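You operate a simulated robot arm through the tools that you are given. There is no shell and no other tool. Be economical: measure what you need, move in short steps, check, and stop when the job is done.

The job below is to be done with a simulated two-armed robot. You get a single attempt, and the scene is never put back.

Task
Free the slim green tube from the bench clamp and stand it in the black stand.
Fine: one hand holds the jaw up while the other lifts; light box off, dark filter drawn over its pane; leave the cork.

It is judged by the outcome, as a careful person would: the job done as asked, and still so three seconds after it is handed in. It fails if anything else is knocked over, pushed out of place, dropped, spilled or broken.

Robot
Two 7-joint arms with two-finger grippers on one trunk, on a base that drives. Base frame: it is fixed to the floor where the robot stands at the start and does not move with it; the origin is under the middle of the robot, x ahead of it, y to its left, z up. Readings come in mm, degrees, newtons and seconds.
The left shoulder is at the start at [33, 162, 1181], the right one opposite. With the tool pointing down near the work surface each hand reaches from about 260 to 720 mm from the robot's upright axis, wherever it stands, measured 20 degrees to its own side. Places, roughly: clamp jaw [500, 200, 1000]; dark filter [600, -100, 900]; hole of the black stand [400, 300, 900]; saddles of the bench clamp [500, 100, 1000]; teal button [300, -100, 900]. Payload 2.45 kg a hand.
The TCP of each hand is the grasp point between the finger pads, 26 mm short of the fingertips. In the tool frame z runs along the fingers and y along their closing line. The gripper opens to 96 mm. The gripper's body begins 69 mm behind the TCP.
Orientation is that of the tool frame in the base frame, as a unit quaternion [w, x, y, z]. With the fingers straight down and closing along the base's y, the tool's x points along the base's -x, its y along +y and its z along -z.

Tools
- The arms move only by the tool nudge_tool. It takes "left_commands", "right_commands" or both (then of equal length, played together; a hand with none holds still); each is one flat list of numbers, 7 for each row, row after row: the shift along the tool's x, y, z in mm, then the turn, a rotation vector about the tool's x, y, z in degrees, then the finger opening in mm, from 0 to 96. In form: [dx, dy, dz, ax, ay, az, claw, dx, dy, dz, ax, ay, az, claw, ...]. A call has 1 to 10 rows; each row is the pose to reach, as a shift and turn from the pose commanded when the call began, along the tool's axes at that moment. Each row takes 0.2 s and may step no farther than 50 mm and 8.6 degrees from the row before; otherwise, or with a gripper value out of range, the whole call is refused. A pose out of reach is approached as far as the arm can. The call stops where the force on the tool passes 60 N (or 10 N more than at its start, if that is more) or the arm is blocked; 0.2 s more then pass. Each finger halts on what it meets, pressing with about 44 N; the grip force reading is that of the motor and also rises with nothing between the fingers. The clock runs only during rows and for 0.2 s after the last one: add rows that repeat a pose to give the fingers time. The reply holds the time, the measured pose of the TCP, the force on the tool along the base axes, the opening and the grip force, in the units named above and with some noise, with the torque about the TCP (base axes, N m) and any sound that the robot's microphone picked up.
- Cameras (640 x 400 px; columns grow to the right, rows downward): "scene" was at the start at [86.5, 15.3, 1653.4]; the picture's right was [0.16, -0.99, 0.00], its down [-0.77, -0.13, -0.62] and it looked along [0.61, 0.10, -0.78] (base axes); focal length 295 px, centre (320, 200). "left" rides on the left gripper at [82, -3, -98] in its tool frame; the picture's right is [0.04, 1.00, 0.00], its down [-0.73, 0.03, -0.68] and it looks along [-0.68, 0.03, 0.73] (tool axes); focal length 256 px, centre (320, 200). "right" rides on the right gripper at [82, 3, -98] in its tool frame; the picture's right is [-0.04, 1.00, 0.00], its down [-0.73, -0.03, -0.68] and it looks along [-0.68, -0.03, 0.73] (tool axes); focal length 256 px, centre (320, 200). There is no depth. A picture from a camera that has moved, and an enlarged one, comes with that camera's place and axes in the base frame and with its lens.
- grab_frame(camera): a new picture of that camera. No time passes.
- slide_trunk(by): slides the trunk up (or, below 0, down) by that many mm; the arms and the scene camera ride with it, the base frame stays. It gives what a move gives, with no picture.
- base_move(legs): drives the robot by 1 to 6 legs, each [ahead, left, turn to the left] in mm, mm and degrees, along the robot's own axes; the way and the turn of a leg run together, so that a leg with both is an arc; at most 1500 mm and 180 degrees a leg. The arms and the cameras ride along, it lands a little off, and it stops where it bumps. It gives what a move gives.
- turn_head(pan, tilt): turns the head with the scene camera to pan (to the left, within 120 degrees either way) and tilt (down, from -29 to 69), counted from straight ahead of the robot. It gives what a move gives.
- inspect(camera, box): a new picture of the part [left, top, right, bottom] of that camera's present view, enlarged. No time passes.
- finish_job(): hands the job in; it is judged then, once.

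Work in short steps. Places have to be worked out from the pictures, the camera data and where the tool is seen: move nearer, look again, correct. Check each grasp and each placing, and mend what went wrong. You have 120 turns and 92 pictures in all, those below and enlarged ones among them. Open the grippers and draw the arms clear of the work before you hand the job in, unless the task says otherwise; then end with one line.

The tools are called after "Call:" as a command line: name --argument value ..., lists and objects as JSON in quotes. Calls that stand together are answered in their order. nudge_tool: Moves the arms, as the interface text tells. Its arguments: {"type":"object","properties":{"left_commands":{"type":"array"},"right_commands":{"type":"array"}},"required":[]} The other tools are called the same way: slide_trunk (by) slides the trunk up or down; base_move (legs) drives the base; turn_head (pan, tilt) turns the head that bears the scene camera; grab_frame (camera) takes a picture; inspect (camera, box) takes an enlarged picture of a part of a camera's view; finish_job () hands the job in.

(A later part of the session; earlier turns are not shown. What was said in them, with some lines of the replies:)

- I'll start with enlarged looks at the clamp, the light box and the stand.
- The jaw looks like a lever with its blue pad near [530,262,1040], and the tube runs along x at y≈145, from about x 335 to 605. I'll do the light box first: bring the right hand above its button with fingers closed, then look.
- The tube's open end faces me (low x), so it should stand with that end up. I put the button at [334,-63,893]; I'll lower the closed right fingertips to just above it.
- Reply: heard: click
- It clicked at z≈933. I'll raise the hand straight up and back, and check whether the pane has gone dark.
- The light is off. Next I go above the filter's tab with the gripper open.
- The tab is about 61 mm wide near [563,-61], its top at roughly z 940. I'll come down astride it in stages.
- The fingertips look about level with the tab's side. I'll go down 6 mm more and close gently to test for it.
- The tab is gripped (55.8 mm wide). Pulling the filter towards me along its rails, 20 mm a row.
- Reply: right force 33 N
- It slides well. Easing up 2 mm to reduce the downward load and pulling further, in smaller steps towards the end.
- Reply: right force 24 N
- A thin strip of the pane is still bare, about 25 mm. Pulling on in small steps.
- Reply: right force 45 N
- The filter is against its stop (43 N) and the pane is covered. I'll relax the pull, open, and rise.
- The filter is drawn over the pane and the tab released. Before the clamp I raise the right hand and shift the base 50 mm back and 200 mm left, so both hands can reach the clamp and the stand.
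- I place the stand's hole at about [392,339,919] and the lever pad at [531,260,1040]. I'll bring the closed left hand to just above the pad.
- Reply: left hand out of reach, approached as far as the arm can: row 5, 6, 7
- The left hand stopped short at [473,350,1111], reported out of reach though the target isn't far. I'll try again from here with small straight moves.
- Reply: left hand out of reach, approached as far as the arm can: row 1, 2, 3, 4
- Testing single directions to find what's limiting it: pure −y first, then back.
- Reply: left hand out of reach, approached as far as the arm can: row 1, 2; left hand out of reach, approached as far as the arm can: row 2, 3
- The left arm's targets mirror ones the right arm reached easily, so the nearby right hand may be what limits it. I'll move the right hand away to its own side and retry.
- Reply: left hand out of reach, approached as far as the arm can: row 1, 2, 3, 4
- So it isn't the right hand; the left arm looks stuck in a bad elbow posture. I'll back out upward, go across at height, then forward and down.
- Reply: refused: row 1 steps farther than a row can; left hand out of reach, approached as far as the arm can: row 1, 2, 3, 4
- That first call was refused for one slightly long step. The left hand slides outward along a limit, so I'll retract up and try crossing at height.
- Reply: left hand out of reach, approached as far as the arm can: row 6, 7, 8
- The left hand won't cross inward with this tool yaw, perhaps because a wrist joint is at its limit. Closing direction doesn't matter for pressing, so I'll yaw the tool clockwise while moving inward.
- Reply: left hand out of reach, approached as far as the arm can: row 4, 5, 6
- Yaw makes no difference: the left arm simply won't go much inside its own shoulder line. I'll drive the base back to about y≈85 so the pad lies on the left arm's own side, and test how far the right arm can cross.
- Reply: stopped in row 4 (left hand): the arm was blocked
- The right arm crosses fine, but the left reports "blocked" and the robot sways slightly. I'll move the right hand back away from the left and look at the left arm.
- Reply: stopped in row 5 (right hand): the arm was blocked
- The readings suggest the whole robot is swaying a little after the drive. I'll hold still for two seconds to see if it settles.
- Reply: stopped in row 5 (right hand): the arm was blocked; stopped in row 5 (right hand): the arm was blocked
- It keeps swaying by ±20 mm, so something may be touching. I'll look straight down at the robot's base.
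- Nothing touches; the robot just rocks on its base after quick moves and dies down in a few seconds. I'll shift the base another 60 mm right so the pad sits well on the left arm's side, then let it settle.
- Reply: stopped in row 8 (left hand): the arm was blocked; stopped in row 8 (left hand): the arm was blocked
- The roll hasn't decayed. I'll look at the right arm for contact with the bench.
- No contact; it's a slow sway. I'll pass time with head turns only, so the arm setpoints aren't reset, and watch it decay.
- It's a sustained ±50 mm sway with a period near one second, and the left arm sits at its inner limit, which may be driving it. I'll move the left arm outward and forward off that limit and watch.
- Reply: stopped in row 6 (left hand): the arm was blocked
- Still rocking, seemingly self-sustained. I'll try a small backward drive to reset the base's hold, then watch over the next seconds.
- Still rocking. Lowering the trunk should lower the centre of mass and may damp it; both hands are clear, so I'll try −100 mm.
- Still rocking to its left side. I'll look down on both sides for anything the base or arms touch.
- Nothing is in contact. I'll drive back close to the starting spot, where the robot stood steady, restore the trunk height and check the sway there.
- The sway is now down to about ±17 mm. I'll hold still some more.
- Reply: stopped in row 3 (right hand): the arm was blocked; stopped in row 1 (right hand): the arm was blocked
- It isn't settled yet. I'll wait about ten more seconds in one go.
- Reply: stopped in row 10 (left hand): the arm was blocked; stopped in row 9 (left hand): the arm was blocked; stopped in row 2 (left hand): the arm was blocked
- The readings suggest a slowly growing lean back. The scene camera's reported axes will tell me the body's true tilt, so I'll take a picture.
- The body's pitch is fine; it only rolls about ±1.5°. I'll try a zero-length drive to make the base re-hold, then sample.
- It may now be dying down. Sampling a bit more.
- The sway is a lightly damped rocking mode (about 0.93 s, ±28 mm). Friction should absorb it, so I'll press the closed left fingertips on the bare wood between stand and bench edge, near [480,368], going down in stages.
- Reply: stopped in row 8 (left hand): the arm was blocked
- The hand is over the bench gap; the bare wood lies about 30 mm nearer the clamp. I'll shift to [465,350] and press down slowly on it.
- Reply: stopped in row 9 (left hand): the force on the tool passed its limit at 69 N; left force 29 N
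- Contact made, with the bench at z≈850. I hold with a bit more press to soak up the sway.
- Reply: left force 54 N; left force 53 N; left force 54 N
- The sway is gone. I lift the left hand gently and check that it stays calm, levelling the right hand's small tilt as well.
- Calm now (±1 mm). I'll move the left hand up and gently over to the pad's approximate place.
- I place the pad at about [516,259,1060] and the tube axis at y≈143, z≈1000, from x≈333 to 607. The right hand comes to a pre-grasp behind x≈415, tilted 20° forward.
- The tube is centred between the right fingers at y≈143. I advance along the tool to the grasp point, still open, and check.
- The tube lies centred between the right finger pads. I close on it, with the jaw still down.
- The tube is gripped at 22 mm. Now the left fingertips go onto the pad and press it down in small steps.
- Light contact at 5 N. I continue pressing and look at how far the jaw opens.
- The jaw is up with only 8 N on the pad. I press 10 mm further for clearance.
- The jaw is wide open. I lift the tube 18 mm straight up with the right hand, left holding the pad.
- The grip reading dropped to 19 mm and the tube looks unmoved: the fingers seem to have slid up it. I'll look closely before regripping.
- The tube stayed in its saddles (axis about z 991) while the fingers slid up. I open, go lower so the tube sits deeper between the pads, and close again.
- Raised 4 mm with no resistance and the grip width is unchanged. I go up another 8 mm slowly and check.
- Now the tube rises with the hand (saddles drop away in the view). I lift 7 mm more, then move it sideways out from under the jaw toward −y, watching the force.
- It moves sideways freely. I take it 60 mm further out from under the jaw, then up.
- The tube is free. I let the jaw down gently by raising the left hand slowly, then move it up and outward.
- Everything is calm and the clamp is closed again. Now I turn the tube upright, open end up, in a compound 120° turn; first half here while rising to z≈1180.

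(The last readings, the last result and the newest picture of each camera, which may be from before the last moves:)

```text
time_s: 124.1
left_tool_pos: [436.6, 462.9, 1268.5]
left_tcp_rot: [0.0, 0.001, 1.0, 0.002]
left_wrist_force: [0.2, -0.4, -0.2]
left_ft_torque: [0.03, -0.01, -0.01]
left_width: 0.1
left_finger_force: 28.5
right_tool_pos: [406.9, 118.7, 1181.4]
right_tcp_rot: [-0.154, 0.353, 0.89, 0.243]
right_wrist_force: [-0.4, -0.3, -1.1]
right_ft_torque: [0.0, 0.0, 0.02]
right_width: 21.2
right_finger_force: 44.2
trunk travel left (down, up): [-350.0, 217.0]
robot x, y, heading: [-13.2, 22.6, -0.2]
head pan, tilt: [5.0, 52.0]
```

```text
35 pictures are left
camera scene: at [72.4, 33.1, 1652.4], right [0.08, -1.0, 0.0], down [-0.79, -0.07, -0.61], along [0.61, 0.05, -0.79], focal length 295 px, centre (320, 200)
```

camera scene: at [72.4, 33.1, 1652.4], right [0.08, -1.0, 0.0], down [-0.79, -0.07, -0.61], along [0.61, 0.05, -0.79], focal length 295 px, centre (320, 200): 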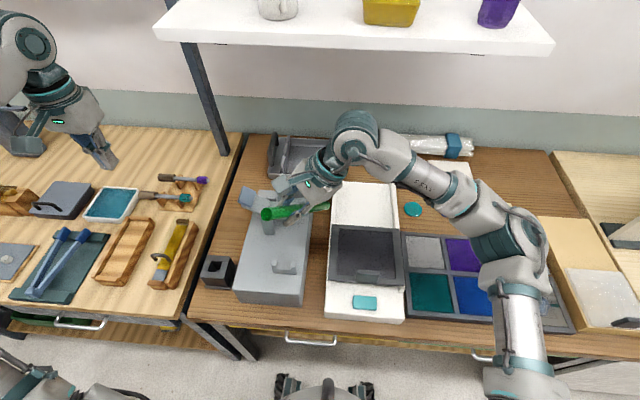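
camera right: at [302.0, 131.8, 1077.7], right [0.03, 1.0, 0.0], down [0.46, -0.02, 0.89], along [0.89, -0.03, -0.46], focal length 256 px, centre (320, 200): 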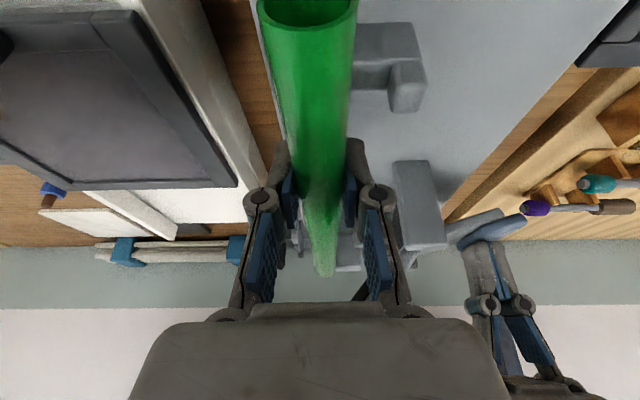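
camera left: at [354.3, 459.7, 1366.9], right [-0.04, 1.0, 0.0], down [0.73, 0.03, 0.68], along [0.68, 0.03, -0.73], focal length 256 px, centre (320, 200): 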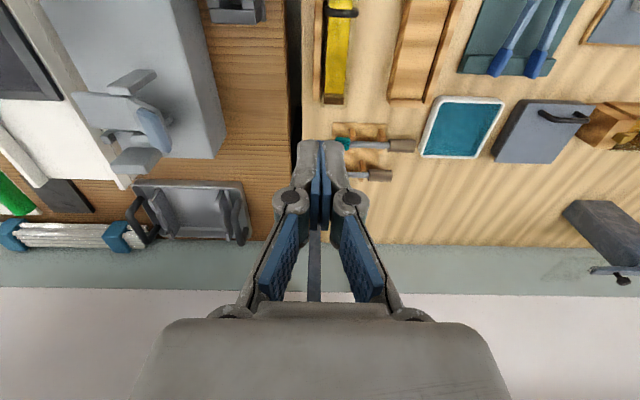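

The turn is going well. The second half follows while shifting toward the stand.

Call:
nudge_tool --right_commands '[6.6, 4.7, 3.6, -2.76, 4.62, 5.92, 5, 13.1, 9.4, 7.3, -5.52, 9.23, 11.84, 5, 19.7, 14.1, 10.9, -8.28, 13.85, 17.76, 5, 26.3, 18.7, 14.5, -11.04, 18.46, 23.68, 5, 32.9, 23.4, 18.1, -13.8, 23.08, 29.6, 5, 39.4, 28.1, 21.8, -16.56, 27.7, 35.52, 5, 46, 32.8, 25.4, -19.32, 32.31, 41.44, 5]'

Call:
grab_frame --camera "scene"

Call:
grab_frame --camera "right"

```text
time_s: 125.7
left_tool_pos: [436.7, 462.6, 1267.8]
left_tcp_rot: [-0.001, 0.001, 1.0, 0.002]
left_wrist_force: [0.0, -0.7, 0.8]
left_ft_torque: [0.0, 0.01, 0.0]
left_width: 0.1
left_finger_force: 28.2
right_tool_pos: [395.8, 179.4, 1190.5]
right_tcp_rot: [-0.403, 0.581, 0.581, 0.402]
right_wrist_force: [1.2, 1.2, -1.2]
right_ft_torque: [0.02, -0.26, 0.0]
right_width: 21.2
right_finger_force: 44.0
trunk travel left (down, up): [-350.0, 217.0]
robot x, y, heading: [-15.2, 22.7, 0.0]
head pan, tilt: [5.0, 52.0]
```

```text
34 pictures are left
camera scene: at [72.6, 33.4, 1652.4], right [0.08, -1.0, 0.0], down [-0.79, -0.07, -0.61], along [0.61, 0.05, -0.79], focal length 295 px, centre (320, 200)
```

scene: 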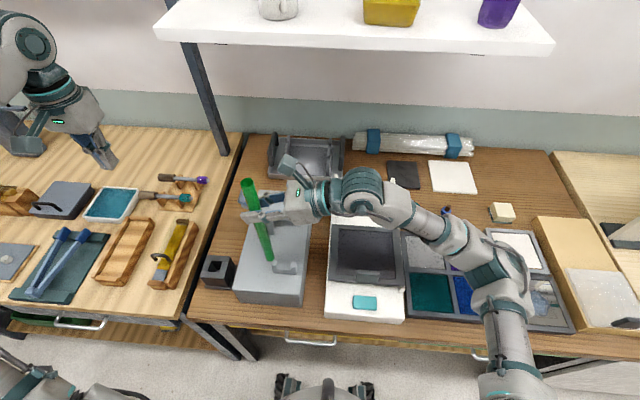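

```text
33 pictures are left
camera right: at [399.2, 116.0, 1300.7], right [1.0, -0.01, -0.04], down [-0.03, -0.89, -0.45], along [-0.03, 0.45, -0.89], focal length 256 px, centre (320, 200)
```

right: 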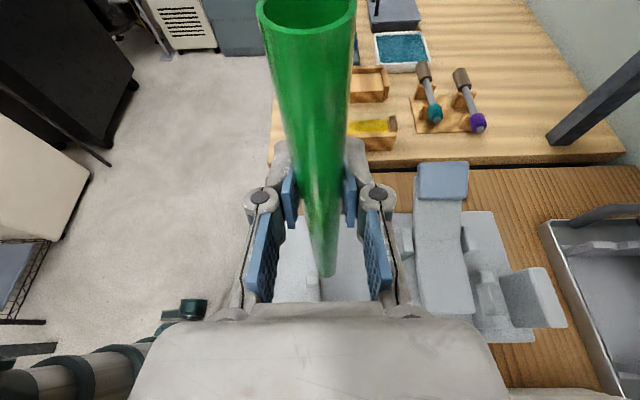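

The tube is upright, open end up. I pull the left hand back so its camera sees the stand, then take enlarged views from both sides to fix the hole's position.

Call:
nudge_tool --left_commands '[20, 0, 0, 0, 0, 0, 0, 40, 0, 0, 0, 0, 0, 0, 60, 0, 0, 0, 0, 0, 0, 80, 0, 0, 0, 0, 0, 0, 95, 0, 0, 0, 0, 0, 0]'

Call:
inspect --camera "scene" --box '[190, 160, 310, 300]'

Call:
inspect --camera "left" --box '[120, 0, 340, 160]'

```text
time_s: 126.9
left_tool_pos: [341.7, 462.1, 1269.5]
left_tcp_rot: [0.001, 0.002, 1.0, 0.002]
left_wrist_force: [-0.8, 0.1, 0.3]
left_ft_torque: [0.0, -0.02, 0.01]
left_width: 0.0
left_finger_force: 28.2
right_tool_pos: [396.2, 181.2, 1189.7]
right_tcp_rot: [-0.404, 0.58, 0.583, 0.401]
right_wrist_force: [1.4, 1.2, -0.2]
right_ft_torque: [0.18, -0.26, 0.0]
right_width: 21.3
right_finger_force: 43.6
trunk travel left (down, up): [-350.0, 217.0]
robot x, y, heading: [-15.0, 24.9, -0.1]
head pan, tilt: [5.0, 52.0]
```

```text
2.86 times, centred on (250, 230) of scene
camera zoom: at [71.0, 34.4, 1652.5], right [0.08, -1.0, 0.0], down [-0.79, -0.07, -0.61], along [0.61, 0.05, -0.79], focal length 842 px, centre (520, 114)
```

zoom: 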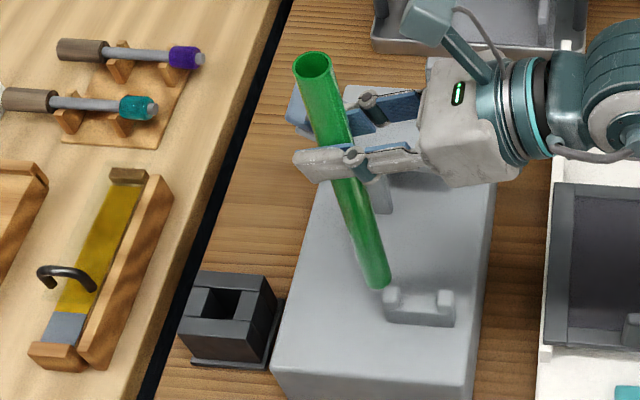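

```text
2.50 times, centred on (230, 80) of left
camera zoom: at [260.5, 457.0, 1366.7], right [-0.04, 1.0, 0.0], down [0.73, 0.03, 0.68], along [0.68, 0.03, -0.73], focal length 640 px, centre (545, 500)
```

zoom: 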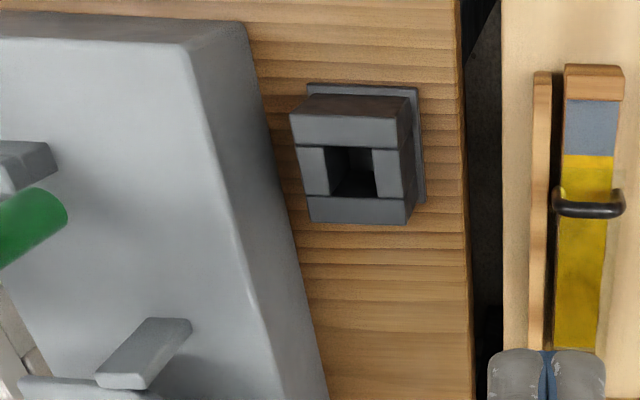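

The hole is at about [387.5,340.5,930], roughly 30 mm square, and the tube's lower end at [393,183,996], so it hangs almost plumb. I move it across to above the hole.

Call:
nudge_tool --right_commands '[5, -0.5, 14, 0, 0, 0, 5, 12, -1, 33, 0, 0, 0, 5, 19, -2, 52, 0, 0, 0, 5, 26, -2.7, 71, 0, 0, 0, 5, 33, -3.4, 91, 0, 0, 0, 5, 40, -4.1, 110, 0, 0, 0, 5, 47, -4.8, 129, 0, 0, 0, 5, 53.7, -5.5, 147.5, 0, 0, 0, 5, 53.7, -5.5, 147.5, 0, 0, 0, 5]'

Call:
inspect --camera "scene" --box '[160, 170, 280, 300]'

Call:
inspect --camera "left" --box '[160, 0, 340, 120]'

```text
time_s: 128.9
left_tool_pos: [341.9, 463.4, 1268.2]
left_tcp_rot: [0.0, 0.0, 1.0, 0.002]
left_wrist_force: [0.4, -0.3, 0.6]
left_ft_torque: [-0.02, 0.01, -0.03]
left_width: 0.1
left_finger_force: 28.6
right_tool_pos: [389.8, 337.1, 1187.5]
right_tcp_rot: [-0.403, 0.58, 0.584, 0.4]
right_wrist_force: [-0.7, -0.1, -1.2]
right_ft_torque: [0.03, -0.02, 0.02]
right_width: 21.3
right_finger_force: 44.2
trunk travel left (down, up): [-350.0, 217.0]
robot x, y, heading: [-15.0, 17.3, -0.3]
head pan, tilt: [5.0, 52.0]
```

```text
3.08 times, centred on (220, 235) of scene
camera zoom: at [71.3, 36.1, 1652.4], right [0.08, -1.0, 0.0], down [-0.79, -0.07, -0.61], along [0.61, 0.05, -0.79], focal length 907 px, centre (628, 92)
```

zoom: 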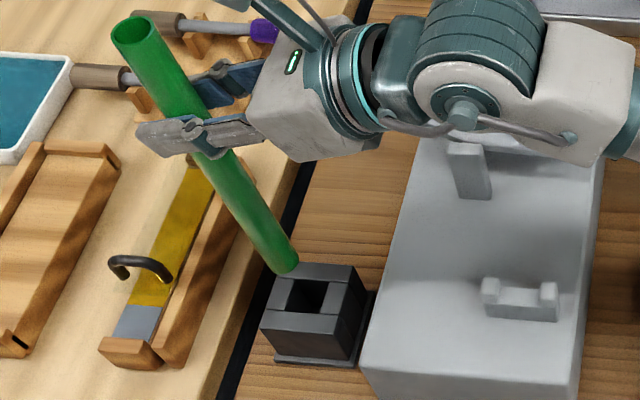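

```text
3.33 times, centred on (250, 60) of left
camera zoom: at [261.0, 456.9, 1366.6], right [-0.04, 1.0, 0.0], down [0.73, 0.03, 0.68], along [0.68, 0.03, -0.73], focal length 853 px, centre (553, 667)
```

zoom: 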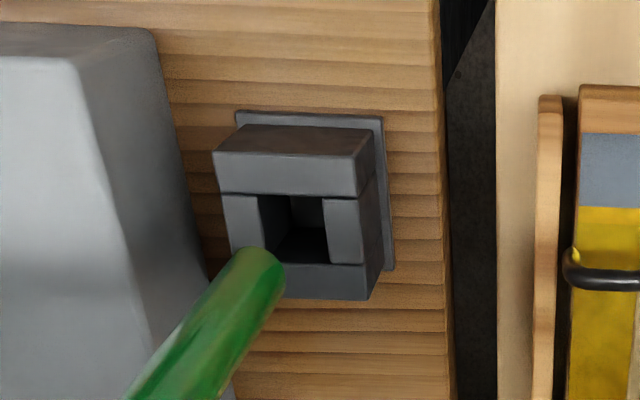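

Tube end [387.3,340.9,990] against hole [388.5,340.2,928]: aligned to about 1 mm. I lower 45 mm and look again.

Call:
nudge_tool --right_commands '[-9.4, 0.5, 3.4, 0, 0, 0, 5, -18.8, 1, 6.8, 0, 0, 0, 5, -28.2, 1, 10.3, 0, 0, 0, 5, -37.6, 1, 13.7, 0, 0, 0, 5, -42.3, 1, 15.4, 0, 0, 0, 5, -42.3, 1, 15.4, 0, 0, 0, 5]'

Call:
inspect --camera "scene" --box '[180, 200, 260, 300]'

Call:
inspect --camera "left" --box '[190, 0, 310, 90]'

```text
time_s: 130.3
left_tool_pos: [342.2, 462.2, 1267.7]
left_tcp_rot: [0.0, 0.001, 1.0, 0.002]
left_wrist_force: [0.1, 0.0, -1.1]
left_ft_torque: [0.01, 0.0, -0.01]
left_width: 0.0
left_finger_force: 28.3
right_tool_pos: [391.1, 336.2, 1142.6]
right_tcp_rot: [-0.403, 0.58, 0.583, 0.401]
right_wrist_force: [-0.5, 0.0, -1.4]
right_ft_torque: [-0.01, 0.02, 0.02]
right_width: 21.3
right_finger_force: 44.1
trunk travel left (down, up): [-350.0, 217.0]
robot x, y, heading: [-14.4, 21.4, -0.0]
head pan, tilt: [5.0, 52.0]
```

```text
4.00 times, centred on (220, 250) of scene
camera zoom: at [71.1, 35.4, 1652.4], right [0.08, -1.0, 0.0], down [-0.79, -0.07, -0.61], along [0.61, 0.05, -0.79], focal length 1179 px, centre (720, 0)
```

zoom: 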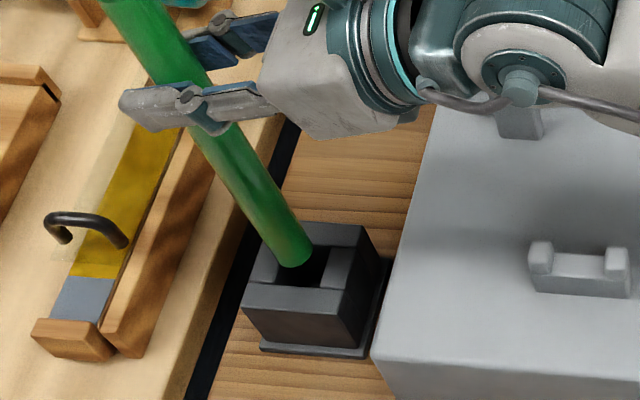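

```text
4.44 times, centred on (250, 45) of left
camera zoom: at [260.9, 456.9, 1366.7], right [-0.04, 1.0, 0.0], down [0.73, 0.03, 0.68], along [0.68, 0.03, -0.73], focal length 1138 px, centre (631, 889)
```

zoom: 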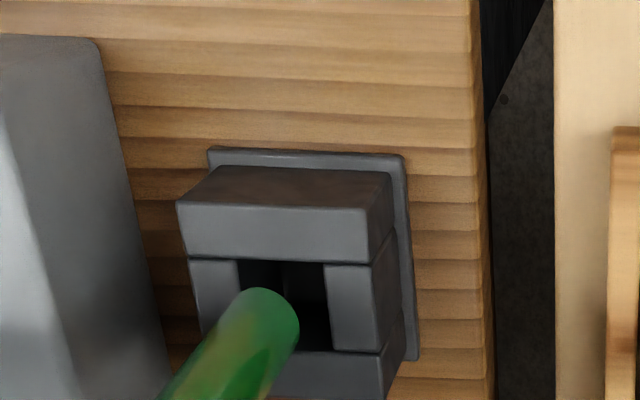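

Still aligned within about 2 mm. I lower slowly into the hole in 4 mm steps, nudged 1 mm in x and y, watching the force.

Call:
nudge_tool --right_commands '[-3.5, 1, 2.3, 0, 0, 0, 5, -7.2, 1, 3.7, 0, 0, 0, 5, -11, 1, 5, 0, 0, 0, 5, -14.7, 1, 6.4, 0, 0, 0, 5, -18.5, 1, 7.8, 0, 0, 0, 5, -22.3, 1, 9.1, 0, 0, 0, 5, -26, 1, 10.5, 0, 0, 0, 5]'

Call:
inspect --camera "scene" --box '[180, 200, 260, 300]'

```text
time_s: 131.9
left_tool_pos: [341.9, 461.8, 1268.1]
left_tcp_rot: [0.0, 0.0, 1.0, 0.001]
left_wrist_force: [0.0, 0.2, 0.6]
left_ft_torque: [-0.01, 0.02, -0.02]
left_width: 0.3
left_finger_force: 28.2
right_tool_pos: [391.5, 336.0, 1116.4]
right_tcp_rot: [-0.403, 0.58, 0.584, 0.401]
right_wrist_force: [-0.4, 0.2, -0.7]
right_ft_torque: [0.03, -0.01, 0.03]
right_width: 21.4
right_finger_force: 43.9
trunk travel left (down, up): [-350.0, 217.0]
robot x, y, heading: [-13.2, 20.1, -0.2]
head pan, tilt: [5.0, 52.0]
```

```text
4.00 times, centred on (220, 250) of scene
camera zoom: at [71.2, 35.5, 1652.4], right [0.08, -1.0, 0.0], down [-0.79, -0.07, -0.61], along [0.61, 0.05, -0.79], focal length 1179 px, centre (720, 0)
```

zoom: 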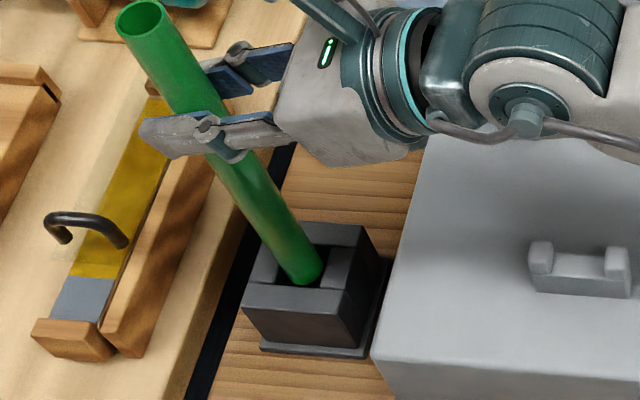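

The end is in the hole with no contact force. I go on down 35 mm in 5 mm steps.

Call:
nudge_tool --right_commands '[-4.7, 0, 1.7, 0, 0, 0, 5, -9.4, 0, 3.4, 0, 0, 0, 5, -14.1, 0, 5.1, 0, 0, 0, 5, -18.8, 0, 6.8, 0, 0, 0, 5, -23.5, 0, 8.6, 0, 0, 0, 5, -28.2, 0, 10.3, 0, 0, 0, 5, -32.9, 0, 12, 0, 0, 0, 5]'

Call:
inspect --camera "scene" --box '[180, 200, 260, 300]'

```text
time_s: 133.5
left_tool_pos: [342.5, 462.2, 1268.5]
left_tcp_rot: [0.001, 0.001, 1.0, 0.002]
left_wrist_force: [-0.2, 0.8, 0.0]
left_ft_torque: [-0.01, -0.01, 0.02]
left_width: 0.1
left_finger_force: 28.3
right_tool_pos: [391.3, 334.1, 1079.4]
right_tcp_rot: [-0.402, 0.581, 0.582, 0.402]
right_wrist_force: [-0.7, -0.8, 0.1]
right_ft_torque: [0.02, 0.01, -0.01]
right_width: 21.4
right_finger_force: 43.8
trunk travel left (down, up): [-350.0, 217.0]
robot x, y, heading: [-16.5, 19.2, -0.2]
head pan, tilt: [5.0, 52.0]
```

```text
4.00 times, centred on (220, 250) of scene
camera zoom: at [71.2, 35.4, 1652.4], right [0.08, -1.0, 0.0], down [-0.79, -0.07, -0.61], along [0.61, 0.05, -0.79], focal length 1179 px, centre (720, 0)
```

zoom: 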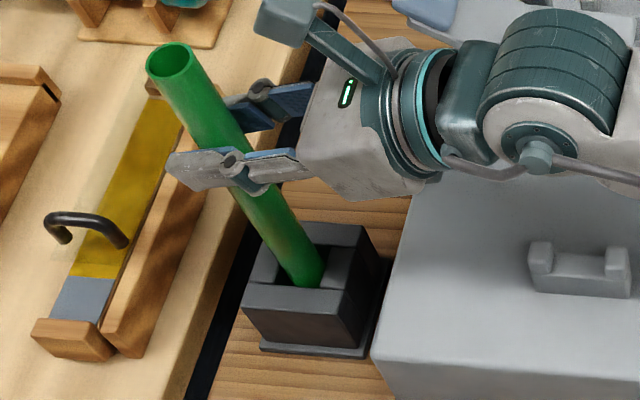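

About 48 mm in, still no contact. Continuing with 3 mm steps.

Call:
nudge_tool --right_commands '[-2.8, 0.5, 1, 0, 0, 0, 5, -5.6, 0.5, 2, 0, 0, 0, 5, -8.5, 0.5, 3.1, 0, 0, 0, 5, -11.3, 0.5, 4.1, 0, 0, 0, 5]'

Call:
nudge_tool --right_commands '[-2.8, 0, 1, 0, 0, 0, 5, -5.6, 0, 2, 0, 0, 0, 5]'

```text
time_s: 134.5
left_tool_pos: [341.8, 462.6, 1268.4]
left_tcp_rot: [0.001, 0.001, 1.0, 0.001]
left_wrist_force: [-0.3, 0.9, 0.9]
left_ft_torque: [-0.01, 0.01, 0.01]
left_width: 0.1
left_finger_force: 28.7
right_tool_pos: [390.2, 335.7, 1068.2]
right_tcp_rot: [-0.403, 0.58, 0.583, 0.401]
right_wrist_force: [-0.1, -0.4, -0.2]
right_ft_torque: [0.04, 0.01, -0.02]
right_width: 21.6
right_finger_force: 43.7
trunk travel left (down, up): [-350.0, 217.0]
robot x, y, heading: [-13.6, 23.9, -0.2]
head pan, tilt: [5.0, 52.0]
```

```text
time_s: 135.1
left_tool_pos: [341.4, 461.9, 1268.6]
left_tcp_rot: [-0.001, 0.001, 1.0, 0.001]
left_wrist_force: [0.3, 0.0, 0.1]
left_ft_torque: [0.0, 0.02, 0.0]
left_width: 0.0
left_finger_force: 28.0
right_tool_pos: [391.8, 335.1, 1061.7]
right_tcp_rot: [-0.403, 0.581, 0.583, 0.401]
right_wrist_force: [-0.8, -0.2, -1.2]
right_ft_torque: [-0.02, 0.0, -0.02]
right_width: 21.6
right_finger_force: 43.8
trunk travel left (down, up): [-350.0, 217.0]
robot x, y, heading: [-14.7, 25.7, -0.2]
head pan, tilt: [5.0, 52.0]
```

Still free at about tip z 862. Two more short descents.

Call:
nudge_tool --right_commands '[-1.9, 0, 0.7, 0, 0, 0, 5, -3.8, 0, 1.4, 0, 0, 0, 5]'

Call:
nudge_tool --right_commands '[-1.9, 0, 0.7, 0, 0, 0, 5, -3.8, 0, 1.4, 0, 0, 0, 5]'

Call:
inspect --camera "scene" --box '[180, 180, 280, 300]'

```text
time_s: 135.7
left_tool_pos: [340.2, 461.5, 1267.7]
left_tcp_rot: [0.001, 0.0, 1.0, 0.002]
left_wrist_force: [-0.5, 0.7, -0.6]
left_ft_torque: [0.02, 0.04, -0.03]
left_width: 0.2
left_finger_force: 28.5
right_tool_pos: [390.0, 335.2, 1060.7]
right_tcp_rot: [-0.404, 0.579, 0.582, 0.403]
right_wrist_force: [1.7, -0.3, 7.7]
right_ft_torque: [0.01, -0.13, 0.02]
right_width: 21.3
right_finger_force: 44.3
trunk travel left (down, up): [-350.0, 217.0]
robot x, y, heading: [-13.9, 21.2, -0.1]
head pan, tilt: [5.0, 52.0]
```

```text
time_s: 136.3
left_tool_pos: [340.2, 458.6, 1269.4]
left_tcp_rot: [0.0, 0.001, 1.0, 0.002]
left_wrist_force: [-0.4, -0.2, -0.5]
left_ft_torque: [0.0, -0.01, -0.01]
left_width: 0.2
left_finger_force: 28.2
right_tool_pos: [388.8, 333.1, 1059.5]
right_tcp_rot: [-0.404, 0.577, 0.582, 0.406]
right_wrist_force: [1.4, -0.9, 31.7]
right_ft_torque: [0.03, -0.23, -0.02]
right_width: 21.2
right_finger_force: 44.3
trunk travel left (down, up): [-350.0, 217.0]
robot x, y, heading: [-16.3, 18.7, -0.3]
head pan, tilt: [5.0, 52.0]
```

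```text
3.33 times, centred on (230, 240) of scene
camera zoom: at [66.5, 29.6, 1653.2], right [0.08, -1.0, 0.0], down [-0.79, -0.07, -0.62], along [0.61, 0.05, -0.79], focal length 982 px, centre (620, 67)
```

zoom: 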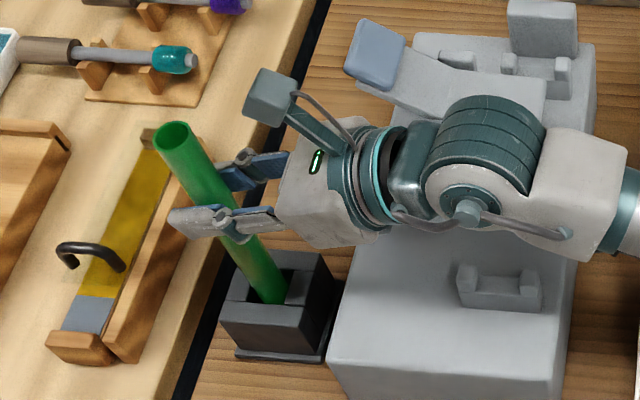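

The tube stands on the floor of the hole (32 N). I ease off the pressure, then open the fingers.

Call:
nudge_tool --right_commands '[1.9, 0, -0.7, 0, 0, 0, 5, 4.2, 0, -1.5, 0, 0, 0, 5, 4.2, 0, -1.5, 0, 0, 0, 5]'

Call:
nudge_tool --right_commands '[0, 0, 0, 0, 0, 0, 26, 0, 0, 0, 0, 0, 0, 34, 0, 0, 0, 0, 0, 0, 46, 0, 0, 0, 0, 0, 0, 60]'

Call:
inspect --camera "scene" --box '[180, 180, 280, 300]'

Call:
grab_frame --camera "right"

```text
time_s: 137.1
left_tool_pos: [341.5, 461.3, 1269.0]
left_tcp_rot: [0.001, 0.001, 1.0, 0.002]
left_wrist_force: [0.7, -0.1, -0.4]
left_ft_torque: [0.02, -0.01, 0.02]
left_width: 0.0
left_finger_force: 28.3
right_tool_pos: [391.0, 335.2, 1059.3]
right_tcp_rot: [-0.404, 0.58, 0.582, 0.402]
right_wrist_force: [1.3, 2.6, 21.9]
right_ft_torque: [0.58, -0.13, 0.02]
right_width: 21.5
right_finger_force: 44.5
trunk travel left (down, up): [-350.0, 217.0]
robot x, y, heading: [-13.6, 24.9, -0.1]
head pan, tilt: [5.0, 52.0]
```

```text
time_s: 138.1
left_tool_pos: [340.9, 461.4, 1268.4]
left_tcp_rot: [0.0, 0.0, 1.0, 0.001]
left_wrist_force: [0.1, 0.1, -0.3]
left_ft_torque: [-0.01, -0.03, 0.02]
left_width: 0.0
left_finger_force: 28.6
right_tool_pos: [390.4, 335.6, 1057.9]
right_tcp_rot: [-0.403, 0.581, 0.583, 0.401]
right_wrist_force: [-0.6, -0.4, 0.4]
right_ft_torque: [-0.01, -0.01, 0.0]
right_width: 60.0
right_finger_force: 0.0
trunk travel left (down, up): [-350.0, 217.0]
robot x, y, heading: [-14.6, 18.9, -0.6]
head pan, tilt: [5.0, 52.0]
```

```text
3.33 times, centred on (230, 240) of scene
camera zoom: at [71.1, 34.9, 1652.4], right [0.08, -1.0, 0.0], down [-0.79, -0.07, -0.61], along [0.61, 0.05, -0.79], focal length 982 px, centre (620, 67)
```

zoom: 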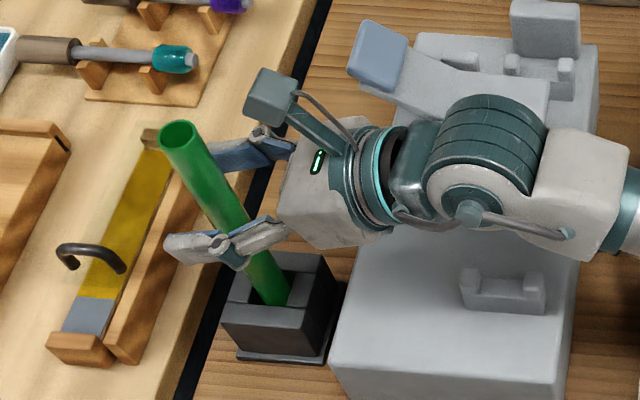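

```text
22 pictures are left
camera right: at [394.2, 271.8, 1168.7], right [1.0, -0.01, -0.04], down [-0.03, -0.89, -0.45], along [-0.03, 0.45, -0.89], focal length 256 px, centre (320, 200)
```

right: 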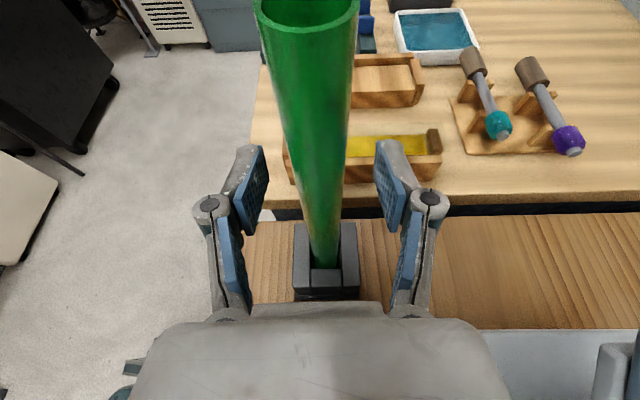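

The tube stands on its own in the stand. I withdraw the right hand straight back along its fingers and upward.

Call:
nudge_tool --right_commands '[0, 0, -10, 0, 0, 0, 60, 0, 0, -25, 0, 0, 0, 60, 0, 0, -45, 0, 0, 0, 60, 0, 0, -65, 0, 0, 0, 60, 0, 0, -90, 0, 0, 0, 60, 5, 0, -115, 0, 0, 0, 60, 20, 0, -140, 0, 0, 0, 60, 40, 0, -165, 0, 0, 0, 60, 60, 0, -195, 0, 0, 0, 60, 80, 0, -225, 0, 0, 0, 60]'

Call:
grab_frame --camera "scene"

```text
time_s: 140.3
left_tool_pos: [339.9, 461.5, 1267.9]
left_tcp_rot: [0.001, 0.001, 1.0, 0.003]
left_wrist_force: [0.1, -0.1, -0.2]
left_ft_torque: [0.0, -0.04, 0.01]
left_width: 0.0
left_finger_force: 28.5
right_tool_pos: [390.9, 152.4, 1214.1]
right_tcp_rot: [-0.403, 0.58, 0.584, 0.401]
right_wrist_force: [0.3, -0.7, -0.6]
right_ft_torque: [-0.02, -0.01, -0.02]
right_width: 59.8
right_finger_force: 0.0
trunk travel left (down, up): [-350.0, 217.0]
robot x, y, heading: [-13.5, 20.1, -0.2]
head pan, tilt: [5.0, 52.0]
```

```text
21 pictures are left
camera scene: at [70.5, 32.4, 1652.5], right [0.08, -1.0, 0.0], down [-0.79, -0.07, -0.61], along [0.61, 0.05, -0.79], focal length 295 px, centre (320, 200)
```

scene: 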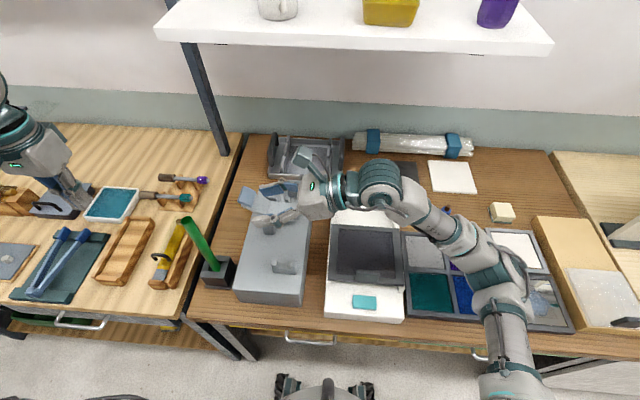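

The tube stays upright. I bring the right hand fully clear, open the left gripper, and then check everything once more.

Call:
nudge_tool --right_commands '[-6, -4, -24, 0, 0, 0, 60, -12, -8, -49, 0, 0, 0, 60, -19, -11, -73, 0, 0, 0, 60, -25, -15, -98, 0, 0, 0, 60, -31, -19, -122, 0, 0, 0, 60, -37, -22, -146, 0, 0, 0, 60, -43, -26, -171, 0, 0, 0, 60, -50, -30, -195, 0, 0, 0, 60]' --left_commands '[0, 5, -5, 0, 0, 0, 10, 0, 10, -10, 0, 0, 0, 30, 0, 15, -15, 0, 0, 0, 50, 0, 20, -20, 0, 0, 0, 60, 0, 25, -25, 0, 0, 0, 60, 0, 30, -30, 0, 0, 0, 60, 0, 30, -30, 0, 0, 0, 60, 0, 30, -30, 0, 0, 0, 60]'

Call:
grab_frame --camera "scene"

Call:
inspect --camera "scene" --box '[170, 160, 420, 330]'

```text
time_s: 142.1
left_tool_pos: [342.4, 491.8, 1298.2]
left_tcp_rot: [0.001, 0.001, 1.0, 0.003]
left_wrist_force: [0.4, -0.3, 0.0]
left_ft_torque: [-0.01, -0.04, -0.04]
left_width: 60.1
left_finger_force: 0.0
right_tool_pos: [362.0, -47.5, 1234.9]
right_tcp_rot: [-0.403, 0.58, 0.584, 0.4]
right_wrist_force: [0.2, 0.2, 0.0]
right_ft_torque: [-0.03, -0.01, 0.0]
right_width: 60.1
right_finger_force: 0.0
trunk travel left (down, up): [-350.0, 217.0]
robot x, y, heading: [-15.3, 24.1, -0.1]
head pan, tilt: [5.0, 52.0]
```

```text
20 pictures are left
camera scene: at [69.8, 29.8, 1652.5], right [0.08, -1.0, 0.0], down [-0.79, -0.07, -0.61], along [0.61, 0.05, -0.79], focal length 295 px, centre (320, 200)
```

scene: 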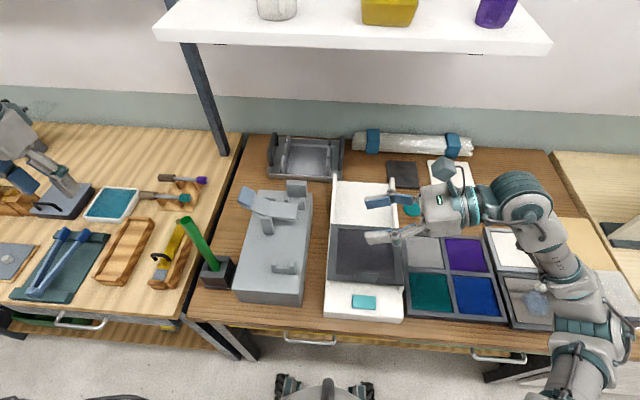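

```text
2.35 times, centred on (295, 245) of scene
camera zoom: at [69.8, 29.8, 1652.5], right [0.08, -1.0, 0.0], down [-0.79, -0.07, -0.61], along [0.61, 0.05, -0.79], focal length 694 px, centre (379, 94)
```

zoom: 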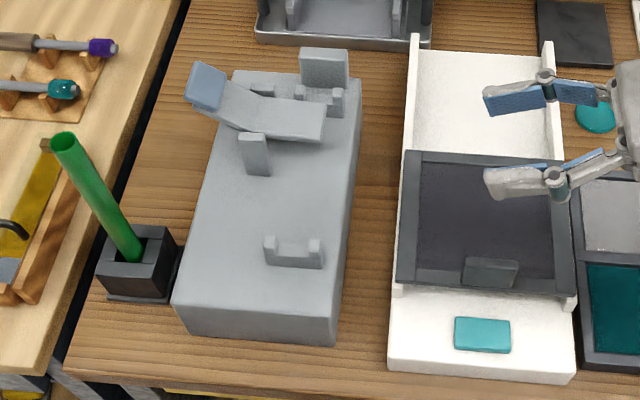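

The tube stands in the stand, the jaw is closed, the filter covers the pane, the light is off, and both hands are open and clear. I hand the job in.

Call:
finish_job

```text
The job is handed in.
```

The green tube is out of the clamp and standing open end up in the black stand; the left hand held the jaw up while the right lifted it. The light box is off with the dark filter drawn over its pane, and I did not touch the cork.
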